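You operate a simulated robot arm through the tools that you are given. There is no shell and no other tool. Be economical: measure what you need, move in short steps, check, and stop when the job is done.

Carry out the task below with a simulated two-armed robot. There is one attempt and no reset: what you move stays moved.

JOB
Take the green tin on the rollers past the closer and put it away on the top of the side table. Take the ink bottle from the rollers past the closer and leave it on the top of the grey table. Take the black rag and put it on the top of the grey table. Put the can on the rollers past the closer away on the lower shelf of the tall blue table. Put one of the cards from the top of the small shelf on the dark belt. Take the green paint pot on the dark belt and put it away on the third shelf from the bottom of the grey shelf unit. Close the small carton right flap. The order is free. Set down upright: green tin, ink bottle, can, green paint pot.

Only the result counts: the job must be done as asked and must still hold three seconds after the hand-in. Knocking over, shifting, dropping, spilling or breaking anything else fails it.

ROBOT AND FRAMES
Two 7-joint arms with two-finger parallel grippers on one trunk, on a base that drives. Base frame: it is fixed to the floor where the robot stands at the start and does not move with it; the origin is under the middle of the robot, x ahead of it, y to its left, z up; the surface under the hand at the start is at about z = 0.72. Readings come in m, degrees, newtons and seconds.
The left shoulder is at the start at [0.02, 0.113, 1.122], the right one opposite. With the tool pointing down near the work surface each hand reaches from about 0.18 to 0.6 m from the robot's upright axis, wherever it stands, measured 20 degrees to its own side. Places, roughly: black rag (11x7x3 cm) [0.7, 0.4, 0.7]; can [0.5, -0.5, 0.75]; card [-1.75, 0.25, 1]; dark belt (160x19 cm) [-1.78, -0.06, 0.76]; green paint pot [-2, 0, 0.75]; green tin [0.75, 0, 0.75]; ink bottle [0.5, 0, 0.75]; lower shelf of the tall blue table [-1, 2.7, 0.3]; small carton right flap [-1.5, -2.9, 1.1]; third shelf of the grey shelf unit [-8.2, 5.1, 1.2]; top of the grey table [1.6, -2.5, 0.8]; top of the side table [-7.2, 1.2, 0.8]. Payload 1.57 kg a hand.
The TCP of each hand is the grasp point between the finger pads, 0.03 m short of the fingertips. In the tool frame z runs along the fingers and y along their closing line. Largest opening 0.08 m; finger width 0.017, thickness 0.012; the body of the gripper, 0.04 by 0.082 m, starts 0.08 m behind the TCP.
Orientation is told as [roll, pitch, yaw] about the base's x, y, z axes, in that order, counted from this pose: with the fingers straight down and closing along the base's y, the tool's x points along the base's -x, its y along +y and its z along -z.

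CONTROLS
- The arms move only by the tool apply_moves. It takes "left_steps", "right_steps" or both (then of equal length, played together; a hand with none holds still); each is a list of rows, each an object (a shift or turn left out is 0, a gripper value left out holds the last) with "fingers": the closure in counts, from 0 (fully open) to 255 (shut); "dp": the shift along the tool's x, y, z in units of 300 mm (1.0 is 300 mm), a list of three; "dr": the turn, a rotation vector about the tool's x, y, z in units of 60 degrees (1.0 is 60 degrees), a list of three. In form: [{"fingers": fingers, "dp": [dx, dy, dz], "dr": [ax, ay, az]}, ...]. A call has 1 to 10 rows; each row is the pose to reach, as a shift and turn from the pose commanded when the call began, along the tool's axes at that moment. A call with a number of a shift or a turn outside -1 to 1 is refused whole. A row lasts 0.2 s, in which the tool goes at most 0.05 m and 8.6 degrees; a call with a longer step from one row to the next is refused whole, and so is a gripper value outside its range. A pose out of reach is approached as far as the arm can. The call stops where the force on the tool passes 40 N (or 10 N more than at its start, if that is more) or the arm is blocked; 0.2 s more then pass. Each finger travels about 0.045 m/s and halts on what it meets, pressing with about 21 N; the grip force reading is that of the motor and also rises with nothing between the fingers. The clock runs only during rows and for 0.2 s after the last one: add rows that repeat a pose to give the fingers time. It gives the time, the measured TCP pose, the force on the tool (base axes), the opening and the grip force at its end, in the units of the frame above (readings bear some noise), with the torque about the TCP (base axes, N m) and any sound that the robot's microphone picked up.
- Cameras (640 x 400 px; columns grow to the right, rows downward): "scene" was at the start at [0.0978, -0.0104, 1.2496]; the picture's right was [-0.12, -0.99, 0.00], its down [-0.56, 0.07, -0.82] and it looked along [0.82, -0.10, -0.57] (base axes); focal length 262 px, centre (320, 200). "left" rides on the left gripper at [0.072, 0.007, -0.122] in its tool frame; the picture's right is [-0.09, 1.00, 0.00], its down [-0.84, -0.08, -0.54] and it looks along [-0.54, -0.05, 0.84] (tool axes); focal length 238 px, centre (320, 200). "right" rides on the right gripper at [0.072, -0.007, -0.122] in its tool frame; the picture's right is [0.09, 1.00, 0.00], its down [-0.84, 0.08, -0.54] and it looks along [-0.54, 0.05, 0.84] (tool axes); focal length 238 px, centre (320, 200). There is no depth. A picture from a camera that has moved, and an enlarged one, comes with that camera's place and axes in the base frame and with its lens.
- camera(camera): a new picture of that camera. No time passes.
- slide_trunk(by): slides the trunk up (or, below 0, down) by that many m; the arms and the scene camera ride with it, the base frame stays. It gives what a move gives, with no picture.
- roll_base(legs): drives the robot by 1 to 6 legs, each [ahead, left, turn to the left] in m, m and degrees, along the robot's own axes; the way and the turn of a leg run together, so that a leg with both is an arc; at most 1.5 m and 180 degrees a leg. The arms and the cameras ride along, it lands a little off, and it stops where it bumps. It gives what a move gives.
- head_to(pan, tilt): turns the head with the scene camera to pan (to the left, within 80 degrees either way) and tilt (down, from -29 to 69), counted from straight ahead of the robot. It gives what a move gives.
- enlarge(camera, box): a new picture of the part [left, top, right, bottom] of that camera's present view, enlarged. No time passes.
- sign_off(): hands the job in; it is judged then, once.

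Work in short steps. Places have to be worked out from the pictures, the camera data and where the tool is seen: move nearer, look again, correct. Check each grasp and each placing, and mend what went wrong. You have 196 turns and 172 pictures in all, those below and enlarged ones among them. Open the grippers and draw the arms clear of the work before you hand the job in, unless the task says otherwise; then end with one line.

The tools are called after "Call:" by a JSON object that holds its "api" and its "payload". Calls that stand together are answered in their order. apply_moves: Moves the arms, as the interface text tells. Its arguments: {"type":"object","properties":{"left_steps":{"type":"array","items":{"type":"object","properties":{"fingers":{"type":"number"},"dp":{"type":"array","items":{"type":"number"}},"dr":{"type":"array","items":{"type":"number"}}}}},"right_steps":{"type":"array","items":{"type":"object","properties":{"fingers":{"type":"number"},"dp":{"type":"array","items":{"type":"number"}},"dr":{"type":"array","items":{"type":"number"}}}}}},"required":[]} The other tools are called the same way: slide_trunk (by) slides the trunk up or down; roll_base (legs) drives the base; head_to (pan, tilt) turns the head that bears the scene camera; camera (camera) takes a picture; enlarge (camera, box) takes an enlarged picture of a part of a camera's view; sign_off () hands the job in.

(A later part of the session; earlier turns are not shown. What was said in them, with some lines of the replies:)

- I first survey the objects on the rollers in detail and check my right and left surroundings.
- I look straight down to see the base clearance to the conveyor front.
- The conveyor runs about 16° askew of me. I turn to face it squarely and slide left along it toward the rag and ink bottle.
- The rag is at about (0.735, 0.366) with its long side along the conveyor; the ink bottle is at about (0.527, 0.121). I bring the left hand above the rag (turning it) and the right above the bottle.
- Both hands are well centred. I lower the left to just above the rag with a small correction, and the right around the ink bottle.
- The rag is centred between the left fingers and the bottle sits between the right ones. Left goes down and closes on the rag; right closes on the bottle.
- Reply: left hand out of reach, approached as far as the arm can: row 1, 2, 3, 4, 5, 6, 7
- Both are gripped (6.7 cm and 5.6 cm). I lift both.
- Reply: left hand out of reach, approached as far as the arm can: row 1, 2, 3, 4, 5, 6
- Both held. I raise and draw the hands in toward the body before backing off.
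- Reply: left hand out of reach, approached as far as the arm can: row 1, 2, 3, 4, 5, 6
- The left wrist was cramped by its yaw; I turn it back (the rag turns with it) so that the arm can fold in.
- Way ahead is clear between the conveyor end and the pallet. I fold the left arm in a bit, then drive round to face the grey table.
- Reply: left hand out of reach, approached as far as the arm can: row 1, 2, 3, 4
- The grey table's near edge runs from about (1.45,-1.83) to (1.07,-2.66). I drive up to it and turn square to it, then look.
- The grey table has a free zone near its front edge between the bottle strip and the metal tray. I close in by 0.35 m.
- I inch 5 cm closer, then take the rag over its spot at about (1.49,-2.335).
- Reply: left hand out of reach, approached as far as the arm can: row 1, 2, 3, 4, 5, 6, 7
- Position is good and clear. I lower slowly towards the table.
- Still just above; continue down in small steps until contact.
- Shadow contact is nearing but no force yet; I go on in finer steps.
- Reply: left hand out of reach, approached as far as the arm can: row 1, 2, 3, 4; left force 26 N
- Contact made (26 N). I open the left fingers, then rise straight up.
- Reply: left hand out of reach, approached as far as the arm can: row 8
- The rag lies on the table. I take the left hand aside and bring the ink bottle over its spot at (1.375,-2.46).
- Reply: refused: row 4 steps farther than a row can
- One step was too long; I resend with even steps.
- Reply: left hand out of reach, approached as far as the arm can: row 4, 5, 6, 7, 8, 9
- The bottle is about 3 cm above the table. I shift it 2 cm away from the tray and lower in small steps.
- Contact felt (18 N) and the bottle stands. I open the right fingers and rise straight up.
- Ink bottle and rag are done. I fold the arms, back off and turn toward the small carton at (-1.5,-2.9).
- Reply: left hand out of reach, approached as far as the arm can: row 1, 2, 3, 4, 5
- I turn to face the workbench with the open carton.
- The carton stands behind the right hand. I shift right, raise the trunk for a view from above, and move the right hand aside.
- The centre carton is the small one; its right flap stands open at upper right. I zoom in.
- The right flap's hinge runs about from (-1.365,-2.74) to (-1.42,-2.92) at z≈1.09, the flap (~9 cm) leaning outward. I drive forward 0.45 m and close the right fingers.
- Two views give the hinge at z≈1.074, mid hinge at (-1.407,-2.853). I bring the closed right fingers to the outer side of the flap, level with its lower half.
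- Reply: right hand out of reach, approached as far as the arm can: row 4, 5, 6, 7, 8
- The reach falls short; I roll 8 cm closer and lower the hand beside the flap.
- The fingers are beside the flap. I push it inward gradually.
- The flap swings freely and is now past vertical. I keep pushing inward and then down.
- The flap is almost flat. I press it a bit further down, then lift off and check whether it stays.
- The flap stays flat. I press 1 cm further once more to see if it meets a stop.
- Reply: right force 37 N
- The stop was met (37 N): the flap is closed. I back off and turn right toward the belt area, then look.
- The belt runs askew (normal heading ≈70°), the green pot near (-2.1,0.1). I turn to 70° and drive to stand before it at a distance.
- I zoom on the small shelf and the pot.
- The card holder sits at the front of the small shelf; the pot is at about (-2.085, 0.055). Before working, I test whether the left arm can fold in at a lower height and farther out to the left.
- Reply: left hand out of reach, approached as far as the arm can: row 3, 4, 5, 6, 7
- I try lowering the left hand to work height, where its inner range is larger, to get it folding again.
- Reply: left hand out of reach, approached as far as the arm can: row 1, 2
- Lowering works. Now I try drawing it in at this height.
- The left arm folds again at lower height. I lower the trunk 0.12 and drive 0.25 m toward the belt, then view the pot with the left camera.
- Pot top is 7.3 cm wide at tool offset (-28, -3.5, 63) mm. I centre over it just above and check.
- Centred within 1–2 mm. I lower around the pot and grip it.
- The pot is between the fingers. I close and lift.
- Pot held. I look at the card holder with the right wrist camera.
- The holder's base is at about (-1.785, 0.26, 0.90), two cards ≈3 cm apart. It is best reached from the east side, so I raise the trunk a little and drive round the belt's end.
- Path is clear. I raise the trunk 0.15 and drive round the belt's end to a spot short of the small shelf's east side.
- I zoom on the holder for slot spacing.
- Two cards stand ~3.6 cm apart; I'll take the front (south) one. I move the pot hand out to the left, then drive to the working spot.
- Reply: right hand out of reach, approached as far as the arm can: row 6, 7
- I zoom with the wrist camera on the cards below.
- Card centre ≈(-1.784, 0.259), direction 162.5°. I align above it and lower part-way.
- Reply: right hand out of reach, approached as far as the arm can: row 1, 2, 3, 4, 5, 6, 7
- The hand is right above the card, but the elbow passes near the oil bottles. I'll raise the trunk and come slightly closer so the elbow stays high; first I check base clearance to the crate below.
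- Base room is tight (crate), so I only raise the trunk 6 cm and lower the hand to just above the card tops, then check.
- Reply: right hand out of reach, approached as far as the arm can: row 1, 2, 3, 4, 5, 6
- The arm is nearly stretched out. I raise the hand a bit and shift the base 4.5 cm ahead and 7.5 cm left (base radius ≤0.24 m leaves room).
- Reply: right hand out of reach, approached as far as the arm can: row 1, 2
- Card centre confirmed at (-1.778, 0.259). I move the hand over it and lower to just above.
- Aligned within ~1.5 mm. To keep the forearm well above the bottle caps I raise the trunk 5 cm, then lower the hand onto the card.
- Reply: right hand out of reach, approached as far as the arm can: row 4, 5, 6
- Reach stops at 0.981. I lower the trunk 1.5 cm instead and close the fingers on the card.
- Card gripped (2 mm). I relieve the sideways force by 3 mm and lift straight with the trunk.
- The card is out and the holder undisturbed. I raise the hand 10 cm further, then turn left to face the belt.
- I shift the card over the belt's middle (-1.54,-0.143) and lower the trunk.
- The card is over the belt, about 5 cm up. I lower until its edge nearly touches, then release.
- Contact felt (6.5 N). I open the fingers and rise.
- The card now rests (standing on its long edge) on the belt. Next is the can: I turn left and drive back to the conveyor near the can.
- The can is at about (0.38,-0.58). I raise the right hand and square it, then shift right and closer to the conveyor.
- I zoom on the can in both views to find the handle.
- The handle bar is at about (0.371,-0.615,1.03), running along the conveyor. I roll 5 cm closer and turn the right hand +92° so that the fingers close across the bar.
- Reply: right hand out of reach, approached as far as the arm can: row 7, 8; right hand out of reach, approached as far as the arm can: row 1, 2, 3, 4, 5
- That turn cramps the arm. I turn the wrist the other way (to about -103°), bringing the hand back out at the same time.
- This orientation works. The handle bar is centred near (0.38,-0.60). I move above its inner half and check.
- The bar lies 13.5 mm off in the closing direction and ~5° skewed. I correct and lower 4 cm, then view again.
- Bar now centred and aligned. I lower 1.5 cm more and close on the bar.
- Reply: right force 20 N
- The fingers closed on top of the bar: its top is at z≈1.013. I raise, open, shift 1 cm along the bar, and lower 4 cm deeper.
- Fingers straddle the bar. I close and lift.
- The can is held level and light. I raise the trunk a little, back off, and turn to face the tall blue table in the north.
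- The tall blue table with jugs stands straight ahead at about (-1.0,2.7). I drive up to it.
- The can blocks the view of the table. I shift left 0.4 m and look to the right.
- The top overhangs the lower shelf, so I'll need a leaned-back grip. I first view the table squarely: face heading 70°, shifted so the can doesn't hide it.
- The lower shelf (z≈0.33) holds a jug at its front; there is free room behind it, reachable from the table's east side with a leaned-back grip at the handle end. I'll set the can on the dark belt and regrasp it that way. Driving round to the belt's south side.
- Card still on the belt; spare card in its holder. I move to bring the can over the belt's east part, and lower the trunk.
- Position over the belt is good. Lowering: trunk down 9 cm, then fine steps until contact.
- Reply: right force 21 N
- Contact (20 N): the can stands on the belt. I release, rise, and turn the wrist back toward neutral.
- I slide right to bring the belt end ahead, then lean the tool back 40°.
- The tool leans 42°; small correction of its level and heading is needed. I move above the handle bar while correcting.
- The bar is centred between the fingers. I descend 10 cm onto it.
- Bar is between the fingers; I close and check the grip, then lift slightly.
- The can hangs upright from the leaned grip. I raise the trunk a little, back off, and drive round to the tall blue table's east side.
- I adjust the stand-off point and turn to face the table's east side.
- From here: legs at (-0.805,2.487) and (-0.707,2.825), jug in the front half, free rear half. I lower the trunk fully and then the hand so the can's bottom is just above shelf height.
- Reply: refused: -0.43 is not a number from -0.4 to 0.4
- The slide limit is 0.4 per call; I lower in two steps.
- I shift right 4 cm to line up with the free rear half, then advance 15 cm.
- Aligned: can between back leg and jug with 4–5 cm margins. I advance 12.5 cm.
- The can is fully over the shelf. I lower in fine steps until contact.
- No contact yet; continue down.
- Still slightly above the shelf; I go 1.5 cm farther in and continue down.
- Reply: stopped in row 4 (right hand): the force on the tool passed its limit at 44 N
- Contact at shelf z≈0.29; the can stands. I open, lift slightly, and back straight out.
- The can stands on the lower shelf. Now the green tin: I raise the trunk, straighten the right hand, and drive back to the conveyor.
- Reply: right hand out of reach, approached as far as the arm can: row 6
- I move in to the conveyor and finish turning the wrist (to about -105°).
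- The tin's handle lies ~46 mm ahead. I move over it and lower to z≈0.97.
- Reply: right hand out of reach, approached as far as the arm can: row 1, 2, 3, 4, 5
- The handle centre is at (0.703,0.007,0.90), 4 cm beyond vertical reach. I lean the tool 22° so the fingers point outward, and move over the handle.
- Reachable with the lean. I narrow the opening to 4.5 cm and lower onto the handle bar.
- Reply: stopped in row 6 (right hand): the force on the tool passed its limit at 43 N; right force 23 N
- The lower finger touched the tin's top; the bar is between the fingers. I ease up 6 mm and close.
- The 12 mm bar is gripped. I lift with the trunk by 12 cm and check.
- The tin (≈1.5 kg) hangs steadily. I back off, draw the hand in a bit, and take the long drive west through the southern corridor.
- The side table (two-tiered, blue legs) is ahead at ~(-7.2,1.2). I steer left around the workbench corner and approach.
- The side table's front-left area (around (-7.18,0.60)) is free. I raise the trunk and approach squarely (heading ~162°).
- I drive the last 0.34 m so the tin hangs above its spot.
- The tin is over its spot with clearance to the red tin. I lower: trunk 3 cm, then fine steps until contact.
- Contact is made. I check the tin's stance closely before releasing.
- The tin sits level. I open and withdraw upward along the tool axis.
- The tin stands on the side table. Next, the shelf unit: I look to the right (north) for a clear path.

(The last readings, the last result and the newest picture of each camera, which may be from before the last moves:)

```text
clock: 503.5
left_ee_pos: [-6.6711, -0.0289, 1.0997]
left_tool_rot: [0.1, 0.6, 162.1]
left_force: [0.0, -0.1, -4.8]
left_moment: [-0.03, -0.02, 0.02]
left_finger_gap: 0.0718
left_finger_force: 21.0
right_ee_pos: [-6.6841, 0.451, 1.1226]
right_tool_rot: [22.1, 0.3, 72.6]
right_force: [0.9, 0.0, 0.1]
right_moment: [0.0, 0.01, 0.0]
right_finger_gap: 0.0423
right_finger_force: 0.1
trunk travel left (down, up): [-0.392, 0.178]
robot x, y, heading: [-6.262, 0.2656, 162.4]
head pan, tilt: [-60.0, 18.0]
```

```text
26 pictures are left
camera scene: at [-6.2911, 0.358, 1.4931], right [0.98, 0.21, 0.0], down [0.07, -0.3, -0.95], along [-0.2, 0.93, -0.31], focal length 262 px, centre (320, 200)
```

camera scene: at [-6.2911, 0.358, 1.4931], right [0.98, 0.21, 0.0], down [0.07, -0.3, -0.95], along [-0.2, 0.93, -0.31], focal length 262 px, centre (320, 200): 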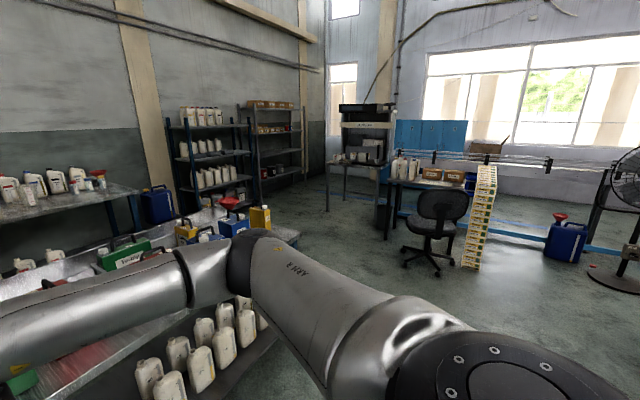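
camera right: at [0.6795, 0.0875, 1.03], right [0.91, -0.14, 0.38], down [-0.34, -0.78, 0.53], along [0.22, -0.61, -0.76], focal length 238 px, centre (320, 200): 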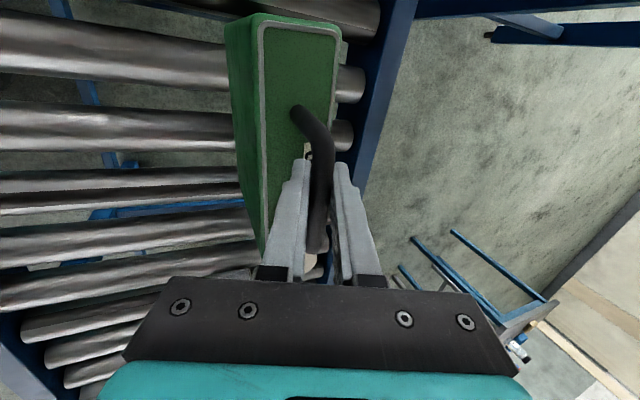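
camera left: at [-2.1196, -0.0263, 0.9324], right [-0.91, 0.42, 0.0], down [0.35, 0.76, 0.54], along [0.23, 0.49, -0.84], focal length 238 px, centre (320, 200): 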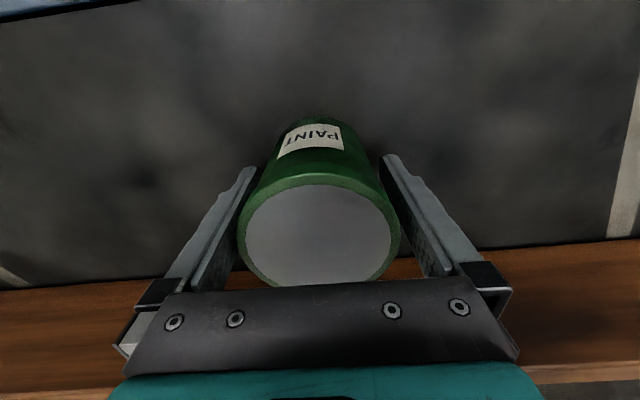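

The grey shelf unit stands beyond, front edge roughly from (-8.23,4.46) northward. I raise the trunk and drive round the side table's end, between it and the chair, to the shelf.

Call:
{"api": "slide_trunk", "payload": {"by": 0.17}}

Call:
{"api": "roll_base", "payload": {"legs": [[0, 0, -71.5], [1.45, 0, 0], [0.4, 0, 0], [0, 0, 47], [1.45, 0, 0], [0.4, 0, 0]]}}

Call:
{"api": "head_to", "payload": {"pan": 0, "tilt": 20}}

Call:
{"api": "camera", "payload": {"camera": "scene"}}

```text
clock: 505.4
left_ee_pos: [-6.6708, -0.0289, 1.2691]
left_tool_rot: [0.1, 0.6, 162.1]
left_force: [0.1, 0.0, -3.7]
left_moment: [0.03, -0.04, 0.01]
left_finger_gap: 0.0718
left_finger_force: 20.8
right_ee_pos: [-6.6832, 0.4505, 1.2925]
right_tool_rot: [22.2, 0.1, 72.6]
right_force: [-0.5, -0.3, 0.3]
right_moment: [0.01, 0.0, 0.0]
right_finger_gap: 0.0425
right_finger_force: 0.0
trunk travel left (down, up): [-0.562, 0.008]
robot x, y, heading: [-6.2625, 0.262, 162.1]
head pan, tilt: [-60.0, 18.0]
```

```text
clock: 529.0
left_ee_pos: [-8.137, 3.2739, 1.2703]
left_tool_rot: [0.0, 0.6, 138.0]
left_force: [0.0, 0.5, -4.1]
left_moment: [-0.05, -0.05, 0.0]
left_finger_gap: 0.0718
left_finger_force: 20.9
right_ee_pos: [-7.9551, 3.7159, 1.2917]
right_tool_rot: [22.2, 0.3, 48.6]
right_force: [0.7, -0.4, -0.2]
right_moment: [-0.02, 0.0, 0.01]
right_finger_gap: 0.0421
right_finger_force: 0.0
trunk travel left (down, up): [-0.562, 0.008]
robot x, y, heading: [-7.6454, 3.3707, 138.2]
head pan, tilt: [-60.0, 18.0]
```

```text
clock: 530.3
left_ee_pos: [-8.1379, 3.2726, 1.2691]
left_tool_rot: [-0.1, 0.6, 138.0]
left_force: [0.1, 0.8, -2.9]
left_moment: [0.0, -0.03, 0.0]
left_finger_gap: 0.0719
left_finger_force: 21.6
right_ee_pos: [-7.9545, 3.7136, 1.2928]
right_tool_rot: [22.2, 0.3, 48.5]
right_force: [0.0, -0.2, -0.8]
right_moment: [0.0, -0.02, 0.03]
right_finger_gap: 0.0421
right_finger_force: 0.0
trunk travel left (down, up): [-0.562, 0.008]
robot x, y, heading: [-7.647, 3.3706, 138.0]
head pan, tilt: [0.0, 20.0]
```

```text
25 pictures are left
camera scene: at [-7.7218, 3.442, 1.6598], right [0.67, 0.74, 0.0], down [0.25, -0.23, -0.94], along [-0.7, 0.63, -0.34], focal length 262 px, centre (320, 200)
```

scene: 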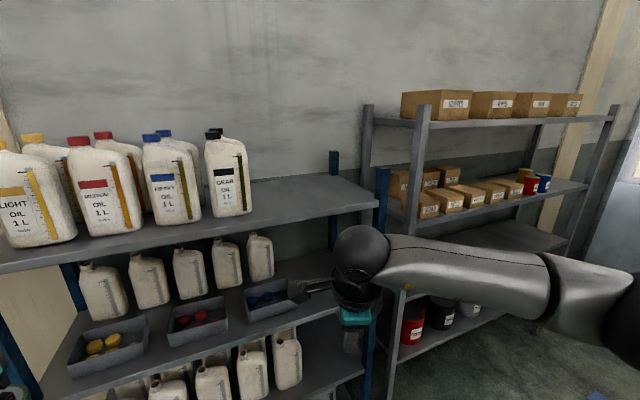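

I'm in front of the racks. I zoom on the grey unit's third shelf to find free space.

Call:
{"api": "enlarge", "payload": {"camera": "scene", "box": [360, 80, 640, 260]}}

```text
2.22 times, centred on (500, 170) of scene
camera zoom: at [-7.7218, 3.442, 1.6598], right [0.67, 0.74, 0.0], down [0.25, -0.23, -0.94], along [-0.7, 0.63, -0.34], focal length 582 px, centre (-80, 267)
```

zoom: 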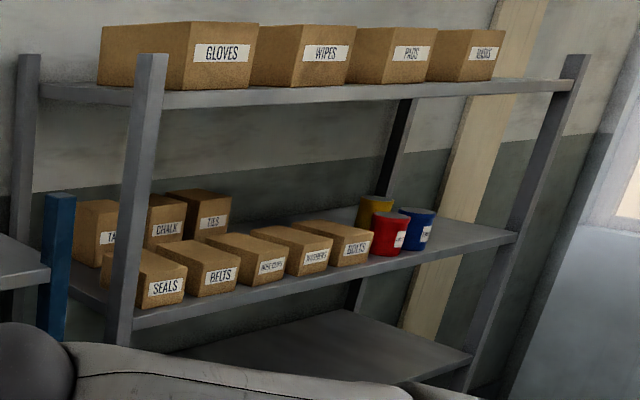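

Free space lies right of the blue pot on the third shelf, near (-7.90,5.50). First I straighten and retract the right hand so it cannot hit anything.

Call:
{"api": "apply_moves", "payload": {"right_steps": [{"dr": [0.125, 0, 0]}, {"dr": [0.25, 0, 0]}, {"dr": [0.37, 0, 0]}]}}

Call:
{"api": "apply_moves", "payload": {"right_steps": [{"dp": [0, -0.05, 0.05], "dr": [0, 0, -0.125]}, {"dp": [0, -0.1, 0.1], "dr": [0, 0, -0.25]}, {"dp": [0, -0.15, 0.15], "dr": [0, 0, -0.375]}, {"dp": [0, -0.2, 0.2], "dr": [0, 0, -0.5]}, {"dp": [0, -0.25, 0.25], "dr": [0, 0, -0.625]}, {"dp": [0, -0.3, 0.3], "dr": [0, 0, -0.75]}, {"dp": [0, -0.3, 0.35], "dr": [0, 0, -0.875]}, {"dp": [0, -0.3, 0.4], "dr": [0, 0, -1.0]}]}}

Call:
{"api": "apply_moves", "payload": {"right_steps": [{"dp": [0.05, -0.08, 0.05], "dr": [0, 0, -0.1]}, {"dp": [0.1, -0.16, 0.1], "dr": [0, 0, -0.2]}, {"dp": [0.15, -0.24, 0.15], "dr": [0, 0, -0.3]}, {"dp": [0.2, -0.32, 0.2], "dr": [0, 0, -0.4]}, {"dp": [0.25, -0.4, 0.25], "dr": [0, 0, -0.5]}, {"dp": [0.3, -0.45, 0.3], "dr": [0, 0, -0.5]}]}}

```text
clock: 531.1
left_ee_pos: [-8.1377, 3.2719, 1.2699]
left_tool_rot: [-0.1, 0.6, 138.0]
left_force: [-0.4, 0.3, -4.2]
left_moment: [-0.05, -0.02, -0.05]
left_finger_gap: 0.0717
left_finger_force: 21.1
right_ee_pos: [-7.9551, 3.7137, 1.2926]
right_tool_rot: [-0.2, 0.2, 48.6]
right_force: [0.0, 0.2, 0.0]
right_moment: [0.0, -0.02, 0.04]
right_finger_gap: 0.0422
right_finger_force: 0.0
trunk travel left (down, up): [-0.562, 0.008]
robot x, y, heading: [-7.6454, 3.3732, 138.2]
head pan, tilt: [0.0, 20.0]
```

```text
clock: 532.9
left_ee_pos: [-8.1383, 3.2727, 1.2697]
left_tool_rot: [0.0, 0.6, 138.0]
left_force: [0.4, 0.0, -4.4]
left_moment: [-0.02, -0.02, -0.01]
left_finger_gap: 0.0716
left_finger_force: 21.2
right_ee_pos: [-7.8875, 3.6561, 1.1723]
right_tool_rot: [0.1, 0.1, 108.7]
right_force: [-0.4, -0.5, -0.5]
right_moment: [0.02, 0.03, 0.01]
right_finger_gap: 0.0422
right_finger_force: 0.0
trunk travel left (down, up): [-0.562, 0.008]
robot x, y, heading: [-7.6408, 3.3712, 138.2]
head pan, tilt: [0.0, 20.0]
```

```text
clock: 534.3
left_ee_pos: [-8.1382, 3.2726, 1.2689]
left_tool_rot: [0.0, 0.7, 138.0]
left_force: [-0.4, -0.2, -4.2]
left_moment: [-0.05, -0.03, 0.01]
left_finger_gap: 0.0718
left_finger_force: 21.0
right_ee_pos: [-7.7295, 3.6126, 1.0817]
right_tool_rot: [0.3, 0.0, 138.6]
right_force: [0.1, 0.1, -1.0]
right_moment: [0.0, 0.03, 0.0]
right_finger_gap: 0.0421
right_finger_force: 0.0
trunk travel left (down, up): [-0.562, 0.008]
robot x, y, heading: [-7.6464, 3.3726, 138.1]
head pan, tilt: [0.0, 20.0]
```

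Right hand is tucked. I turn to look along the shelf's front aisle.

Call:
{"api": "roll_base", "payload": {"legs": [[-0.15, 0, 0], [0, 0, -64]]}}

Call:
{"api": "head_to", "payload": {"pan": 5, "tilt": 25}}

Call:
{"api": "camera", "payload": {"camera": "scene"}}

```text
clock: 538.5
left_ee_pos: [-7.8377, 3.6759, 1.2705]
left_tool_rot: [0.0, 0.7, 73.6]
left_force: [0.3, -0.2, -3.5]
left_moment: [-0.03, 0.05, 0.01]
left_finger_gap: 0.0719
left_finger_force: 21.4
right_ee_pos: [-7.3547, 3.4553, 1.0812]
right_tool_rot: [0.3, 0.0, 74.2]
right_force: [0.0, 0.3, -0.1]
right_moment: [0.01, -0.01, 0.01]
right_finger_gap: 0.0423
right_finger_force: 0.0
trunk travel left (down, up): [-0.562, 0.008]
robot x, y, heading: [-7.5354, 3.2735, 74.0]
head pan, tilt: [0.0, 20.0]
```

```text
clock: 539.1
left_ee_pos: [-7.8391, 3.6755, 1.2688]
left_tool_rot: [0.0, 0.6, 73.6]
left_force: [-0.1, -0.2, -3.8]
left_moment: [-0.05, 0.02, -0.03]
left_finger_gap: 0.0717
left_finger_force: 21.0
right_ee_pos: [-7.3532, 3.4547, 1.081]
right_tool_rot: [0.2, 0.0, 74.1]
right_force: [-0.9, -0.3, -0.2]
right_moment: [0.0, 0.0, 0.03]
right_finger_gap: 0.0422
right_finger_force: 0.0
trunk travel left (down, up): [-0.562, 0.008]
robot x, y, heading: [-7.5357, 3.2732, 73.7]
head pan, tilt: [5.0, 25.0]
```

```text
23 pictures are left
camera scene: at [-7.5143, 3.3754, 1.6518], right [0.98, -0.2, 0.0], down [-0.08, -0.41, -0.91], along [0.18, 0.89, -0.42], focal length 262 px, centre (320, 200)
```

scene: 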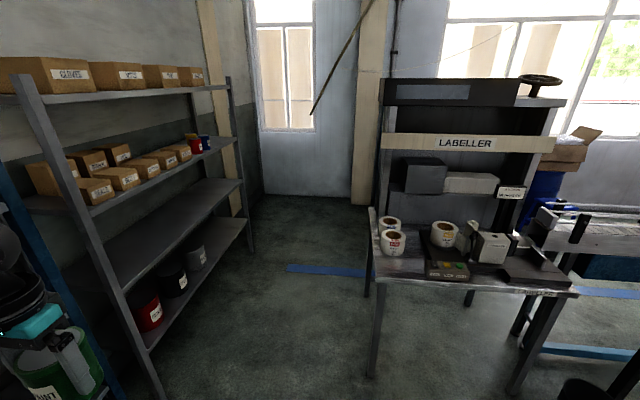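

The aisle is clear. I drive up it, turn to face the shelf squarely, and strafe right to its north end.

Call:
{"api": "roll_base", "payload": {"legs": [[1.44, 0.333, 0], [0, 0, 88], [0, -0.76, 0]]}}

Call:
{"api": "head_to", "payload": {"pan": 15, "tilt": 30}}

Call:
{"api": "camera", "payload": {"camera": "scene"}}

```text
clock: 554.0
left_ee_pos: [-7.6053, 5.2079, 1.2685]
left_tool_rot: [0.0, 0.6, 160.9]
left_force: [0.1, 0.7, -4.1]
left_moment: [-0.05, -0.04, 0.0]
left_finger_gap: 0.0716
left_finger_force: 20.5
right_ee_pos: [-7.3628, 5.6823, 1.0815]
right_tool_rot: [0.3, 0.0, 161.5]
right_force: [0.6, 0.0, 0.7]
right_moment: [-0.02, -0.03, -0.01]
right_finger_gap: 0.0425
right_finger_force: 0.0
trunk travel left (down, up): [-0.562, 0.008]
robot x, y, heading: [-7.1946, 5.4923, 161.1]
head pan, tilt: [5.0, 25.0]
```

```text
clock: 554.7
left_ee_pos: [-7.606, 5.2085, 1.269]
left_tool_rot: [-0.1, 0.6, 161.0]
left_force: [0.3, -0.1, -3.5]
left_moment: [-0.04, -0.06, 0.01]
left_finger_gap: 0.0719
left_finger_force: 20.8
right_ee_pos: [-7.3641, 5.6822, 1.0814]
right_tool_rot: [0.2, 0.1, 161.4]
right_force: [-0.8, 0.1, 0.3]
right_moment: [0.0, 0.03, 0.01]
right_finger_gap: 0.0425
right_finger_force: 0.0
trunk travel left (down, up): [-0.562, 0.008]
robot x, y, heading: [-7.1897, 5.4931, 160.9]
head pan, tilt: [15.0, 30.0]
```

```text
22 pictures are left
camera scene: at [-7.2907, 5.5027, 1.6438], right [0.07, 1.0, 0.0], down [0.5, -0.03, -0.87], along [-0.86, 0.06, -0.5], focal length 262 px, centre (320, 200)
```

scene: 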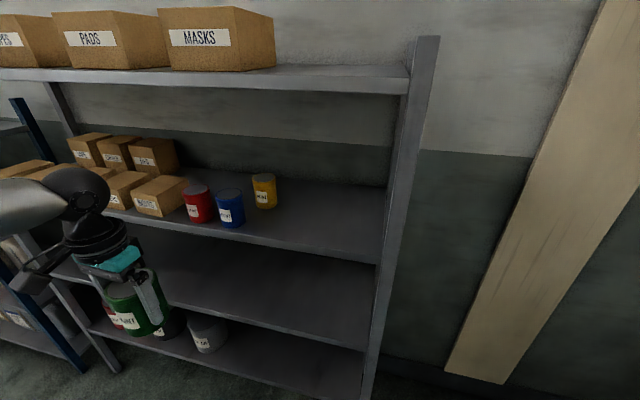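

I can see a free place at about (-7.925,5.49); the 4th shelf's underside (z≈1.57) clears the wrist. I extend the left hand toward the shelf front (still outside) and raise it 2 cm.

Call:
{"api": "apply_moves", "payload": {"left_steps": [{"dp": [-0.11, -0.055, -0.02]}, {"dp": [-0.22, -0.11, -0.04]}, {"dp": [-0.33, -0.165, -0.06]}, {"dp": [-0.44, -0.22, -0.067]}, {"dp": [-0.55, -0.275, -0.067]}, {"dp": [-0.667, -0.333, -0.067]}, {"dp": [-0.667, -0.333, -0.067]}]}}

Call:
{"api": "roll_base", "payload": {"legs": [[0, -0.062, 0]]}}

Call:
{"api": "camera", "payload": {"camera": "scene"}}

```text
clock: 556.3
left_ee_pos: [-7.7593, 5.3678, 1.2877]
left_tool_rot: [-0.1, 0.7, 160.8]
left_force: [-0.1, 0.7, -2.8]
left_moment: [0.04, -0.05, -0.01]
left_finger_gap: 0.0717
left_finger_force: 21.1
right_ee_pos: [-7.3626, 5.6801, 1.0834]
right_tool_rot: [0.2, 0.0, 161.4]
right_force: [0.0, -0.7, 0.1]
right_moment: [0.01, 0.01, 0.02]
right_finger_gap: 0.0422
right_finger_force: 0.1
trunk travel left (down, up): [-0.562, 0.008]
robot x, y, heading: [-7.1904, 5.4945, 161.1]
head pan, tilt: [15.0, 30.0]
```

```text
clock: 557.3
left_ee_pos: [-7.7395, 5.427, 1.287]
left_tool_rot: [0.0, 0.6, 161.0]
left_force: [-0.6, 0.0, -3.6]
left_moment: [-0.04, -0.05, 0.01]
left_finger_gap: 0.0719
left_finger_force: 21.1
right_ee_pos: [-7.3442, 5.7415, 1.0816]
right_tool_rot: [0.4, 0.0, 161.6]
right_force: [0.3, -0.7, 0.8]
right_moment: [-0.04, 0.03, 0.0]
right_finger_gap: 0.0421
right_finger_force: 0.2
trunk travel left (down, up): [-0.562, 0.008]
robot x, y, heading: [-7.1716, 5.5512, 161.4]
head pan, tilt: [15.0, 30.0]
```

```text
21 pictures are left
camera scene: at [-7.2704, 5.562, 1.6438], right [0.07, 1.0, 0.0], down [0.5, -0.03, -0.87], along [-0.86, 0.06, -0.5], focal length 262 px, centre (320, 200)
```

scene: 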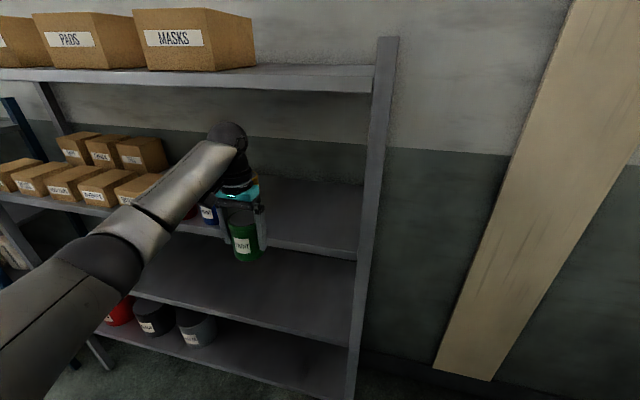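

Wrist top clears the shelf above by ~4–5 cm. I lower 1.2 cm for more margin and advance 10 cm.

Call:
{"api": "apply_moves", "payload": {"left_steps": [{"dp": [0, 0, 0.02]}, {"dp": [0, 0, 0.04]}]}}

Call:
{"api": "roll_base", "payload": {"legs": [[0.1, 0, 0]]}}

Call:
{"api": "camera", "payload": {"camera": "scene"}}

Call:
{"api": "camera", "payload": {"camera": "left"}}

```text
clock: 557.9
left_ee_pos: [-7.739, 5.4265, 1.2751]
left_tool_rot: [0.0, 0.7, 160.9]
left_force: [-1.0, -0.3, -3.9]
left_moment: [-0.02, -0.09, 0.03]
left_finger_gap: 0.0719
left_finger_force: 21.4
right_ee_pos: [-7.3439, 5.7402, 1.0822]
right_tool_rot: [0.3, -0.1, 161.5]
right_force: [0.5, -0.5, -0.5]
right_moment: [0.01, 0.01, -0.01]
right_finger_gap: 0.0419
right_finger_force: 0.1
trunk travel left (down, up): [-0.562, 0.008]
robot x, y, heading: [-7.1698, 5.5472, 161.1]
head pan, tilt: [15.0, 30.0]
```

```text
clock: 559.0
left_ee_pos: [-7.8351, 5.4586, 1.2745]
left_tool_rot: [0.0, 0.7, 160.8]
left_force: [-0.3, 0.8, -4.9]
left_moment: [0.0, -0.05, 0.01]
left_finger_gap: 0.0718
left_finger_force: 20.9
right_ee_pos: [-7.4368, 5.7724, 1.0819]
right_tool_rot: [0.3, 0.2, 161.5]
right_force: [-0.3, -0.2, -1.2]
right_moment: [0.02, -0.02, 0.01]
right_finger_gap: 0.0424
right_finger_force: 0.2
trunk travel left (down, up): [-0.562, 0.008]
robot x, y, heading: [-7.2628, 5.584, 161.1]
head pan, tilt: [15.0, 30.0]
```

```text
20 pictures are left
camera scene: at [-7.3651, 5.593, 1.6437], right [0.07, 1.0, 0.0], down [0.5, -0.03, -0.87], along [-0.86, 0.06, -0.5], focal length 262 px, centre (320, 200)
```

scene: 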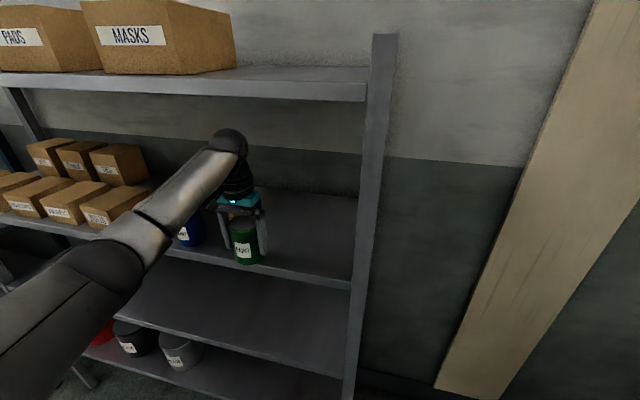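

```text
19 pictures are left
camera left: at [-7.7688, 5.4281, 1.3969], right [-0.41, -0.91, 0.0], down [-0.77, 0.35, 0.53], along [-0.48, 0.22, -0.85], focal length 238 px, centre (320, 200)
```

left: 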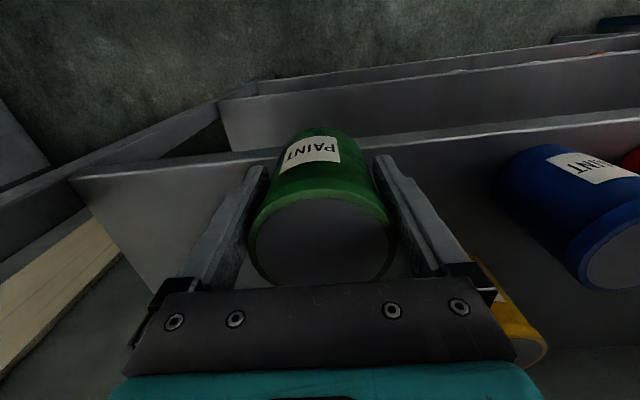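

Clear of the neighbours. I advance the last 9 cm and lower to contact.

Call:
{"api": "roll_base", "payload": {"legs": [[0.09, 0, 0]]}}

Call:
{"api": "apply_moves", "payload": {"left_steps": [{"dp": [0, 0, 0.03]}, {"dp": [0, 0, 0.05]}, {"dp": [0, 0, 0.065]}, {"dp": [0, 0, 0.08]}, {"dp": [0, 0, 0.09]}, {"dp": [0, 0, 0.09]}]}}

Call:
{"api": "enlarge", "payload": {"camera": "scene", "box": [160, 80, 360, 300]}}

```text
clock: 560.1
left_ee_pos: [-7.9197, 5.4871, 1.2746]
left_tool_rot: [0.0, 0.6, 161.0]
left_force: [0.2, 0.1, -4.6]
left_moment: [-0.02, -0.04, 0.03]
left_finger_gap: 0.0718
left_finger_force: 21.0
right_ee_pos: [-7.5231, 5.8015, 1.0812]
right_tool_rot: [0.3, 0.1, 161.5]
right_force: [0.2, -0.2, 0.3]
right_moment: [0.0, -0.01, -0.02]
right_finger_gap: 0.0424
right_finger_force: 0.1
trunk travel left (down, up): [-0.562, 0.008]
robot x, y, heading: [-7.3526, 5.6125, 161.1]
head pan, tilt: [15.0, 30.0]
```

```text
clock: 561.5
left_ee_pos: [-7.9191, 5.4873, 1.2491]
left_tool_rot: [0.0, 0.4, 160.9]
left_force: [-1.9, -4.0, 18.4]
left_moment: [0.19, 0.17, -0.04]
left_finger_gap: 0.0719
left_finger_force: 20.8
right_ee_pos: [-7.5211, 5.8022, 1.0824]
right_tool_rot: [0.3, 0.0, 161.5]
right_force: [-0.5, 0.1, -0.3]
right_moment: [0.0, 0.01, 0.02]
right_finger_gap: 0.0424
right_finger_force: 0.1
trunk travel left (down, up): [-0.562, 0.008]
robot x, y, heading: [-7.3544, 5.6143, 160.8]
head pan, tilt: [15.0, 30.0]
```

```text
1.82 times, centred on (260, 190) of scene
camera zoom: at [-7.4486, 5.622, 1.644], right [0.07, 1.0, 0.0], down [0.5, -0.03, -0.87], along [-0.86, 0.06, -0.5], focal length 476 px, centre (429, 218)
```

zoom: 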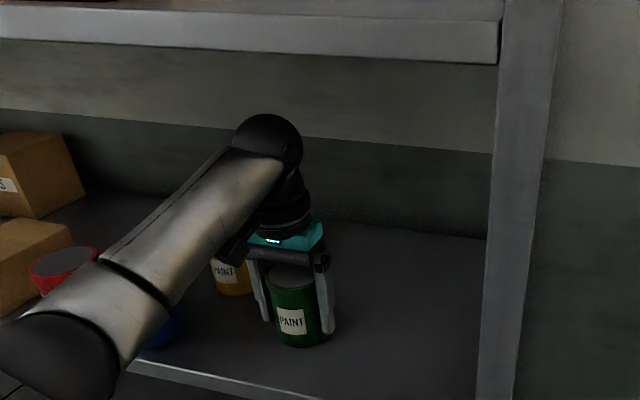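

Contact (18 N). I open, rise 3 cm (limited by the shelf above), and slide straight back with the arm so the fingers clear the pot.

Call:
{"api": "apply_moves", "payload": {"left_steps": [{"fingers": 0, "dp": [0, 0, -0.005]}, {"fingers": 0, "dp": [0, 0, -0.005]}, {"fingers": 0, "dp": [0, 0, -0.005]}, {"fingers": 0, "dp": [0, 0, -0.05]}, {"fingers": 0, "dp": [0, 0, -0.1]}, {"fingers": 0, "dp": [0, 0, -0.1]}]}}

Call:
{"api": "camera", "payload": {"camera": "left"}}

```text
clock: 563.0
left_ee_pos: [-7.9201, 5.4873, 1.2772]
left_tool_rot: [0.0, 0.6, 160.8]
left_force: [-0.9, 0.3, -0.4]
left_moment: [-0.03, 0.0, 0.0]
left_finger_gap: 0.0799
left_finger_force: 0.0
right_ee_pos: [-7.523, 5.8011, 1.082]
right_tool_rot: [0.3, 0.1, 161.5]
right_force: [0.4, -0.2, 0.3]
right_moment: [0.01, 0.04, -0.01]
right_finger_gap: 0.0425
right_finger_force: 0.1
trunk travel left (down, up): [-0.562, 0.008]
robot x, y, heading: [-7.3524, 5.61, 161.1]
head pan, tilt: [15.0, 30.0]
```

```text
17 pictures are left
camera left: at [-7.8548, 5.4581, 1.3996], right [-0.41, -0.91, 0.0], down [-0.77, 0.35, 0.53], along [-0.48, 0.22, -0.85], focal length 238 px, centre (320, 200)
```

left: 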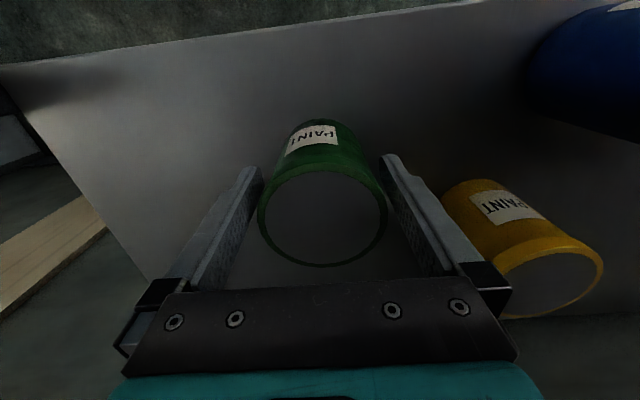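

The pot stands free. I slide the hand straight back.

Call:
{"api": "apply_moves", "payload": {"left_steps": [{"dp": [0.1, 0, 0]}, {"dp": [0.2, 0, 0]}, {"dp": [0.3, 0, 0]}, {"dp": [0.4, 0, 0]}]}}

Call:
{"api": "roll_base", "payload": {"legs": [[-0.3, 0, 0]]}}

Call:
{"api": "camera", "payload": {"camera": "scene"}}

```text
clock: 564.0
left_ee_pos: [-7.8046, 5.4481, 1.2792]
left_tool_rot: [0.0, 0.6, 161.0]
left_force: [0.1, 0.5, -0.2]
left_moment: [0.01, 0.0, 0.02]
left_finger_gap: 0.08
left_finger_force: 0.1
right_ee_pos: [-7.5213, 5.8003, 1.0823]
right_tool_rot: [0.4, 0.0, 161.5]
right_force: [-0.3, -0.8, -0.4]
right_moment: [0.02, 0.0, 0.01]
right_finger_gap: 0.0425
right_finger_force: 0.0
trunk travel left (down, up): [-0.562, 0.008]
robot x, y, heading: [-7.3543, 5.6108, 161.3]
head pan, tilt: [15.0, 30.0]
```

```text
clock: 566.0
left_ee_pos: [-7.5257, 5.3533, 1.2804]
left_tool_rot: [0.0, 0.6, 160.8]
left_force: [-0.4, -0.5, 0.5]
left_moment: [-0.03, 0.02, 0.02]
left_finger_gap: 0.0799
left_finger_force: 0.0
right_ee_pos: [-7.2435, 5.7054, 1.0823]
right_tool_rot: [0.3, 0.0, 161.4]
right_force: [-0.2, 0.4, 1.1]
right_moment: [0.01, 0.01, -0.01]
right_finger_gap: 0.0421
right_finger_force: 0.0
trunk travel left (down, up): [-0.562, 0.008]
robot x, y, heading: [-7.0729, 5.5155, 160.8]
head pan, tilt: [15.0, 30.0]
```

```text
16 pictures are left
camera scene: at [-7.171, 5.5266, 1.6438], right [0.07, 1.0, 0.0], down [0.5, -0.03, -0.87], along [-0.86, 0.06, -0.5], focal length 262 px, centre (320, 200)
```

scene: 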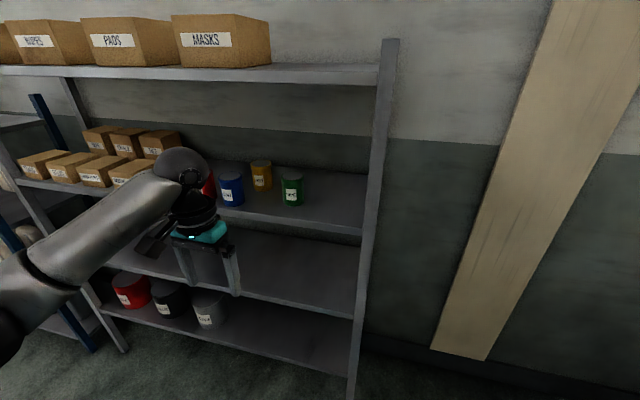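

The green pot stands upright on the third shelf beside the other pots. I open the right gripper fully as a last tidy step.

Call:
{"api": "apply_moves", "payload": {"right_steps": [{"fingers": 0}, {"fingers": 0}, {"fingers": 0}]}}

```text
clock: 566.8
left_ee_pos: [-7.5273, 5.353, 1.2797]
left_tool_rot: [0.0, 0.7, 160.9]
left_force: [0.6, 0.8, -0.3]
left_moment: [-0.02, -0.01, 0.03]
left_finger_gap: 0.08
left_finger_force: 0.2
right_ee_pos: [-7.2445, 5.7052, 1.0816]
right_tool_rot: [0.3, 0.1, 161.4]
right_force: [-0.3, -0.1, 0.4]
right_moment: [-0.03, 0.01, 0.0]
right_finger_gap: 0.08
right_finger_force: 0.1
trunk travel left (down, up): [-0.562, 0.008]
robot x, y, heading: [-7.0729, 5.5164, 161.1]
head pan, tilt: [15.0, 30.0]
```

All seven parts are done, with the grippers open and the arms clear; I hand the job in.

Call:
{"api": "sign_off", "payload": {}}

```text
The job is handed in.
```

All seven tasks were carried out and the job is handed in. The card was standing on its long edge on the belt when I last saw it, rather than lying flat.
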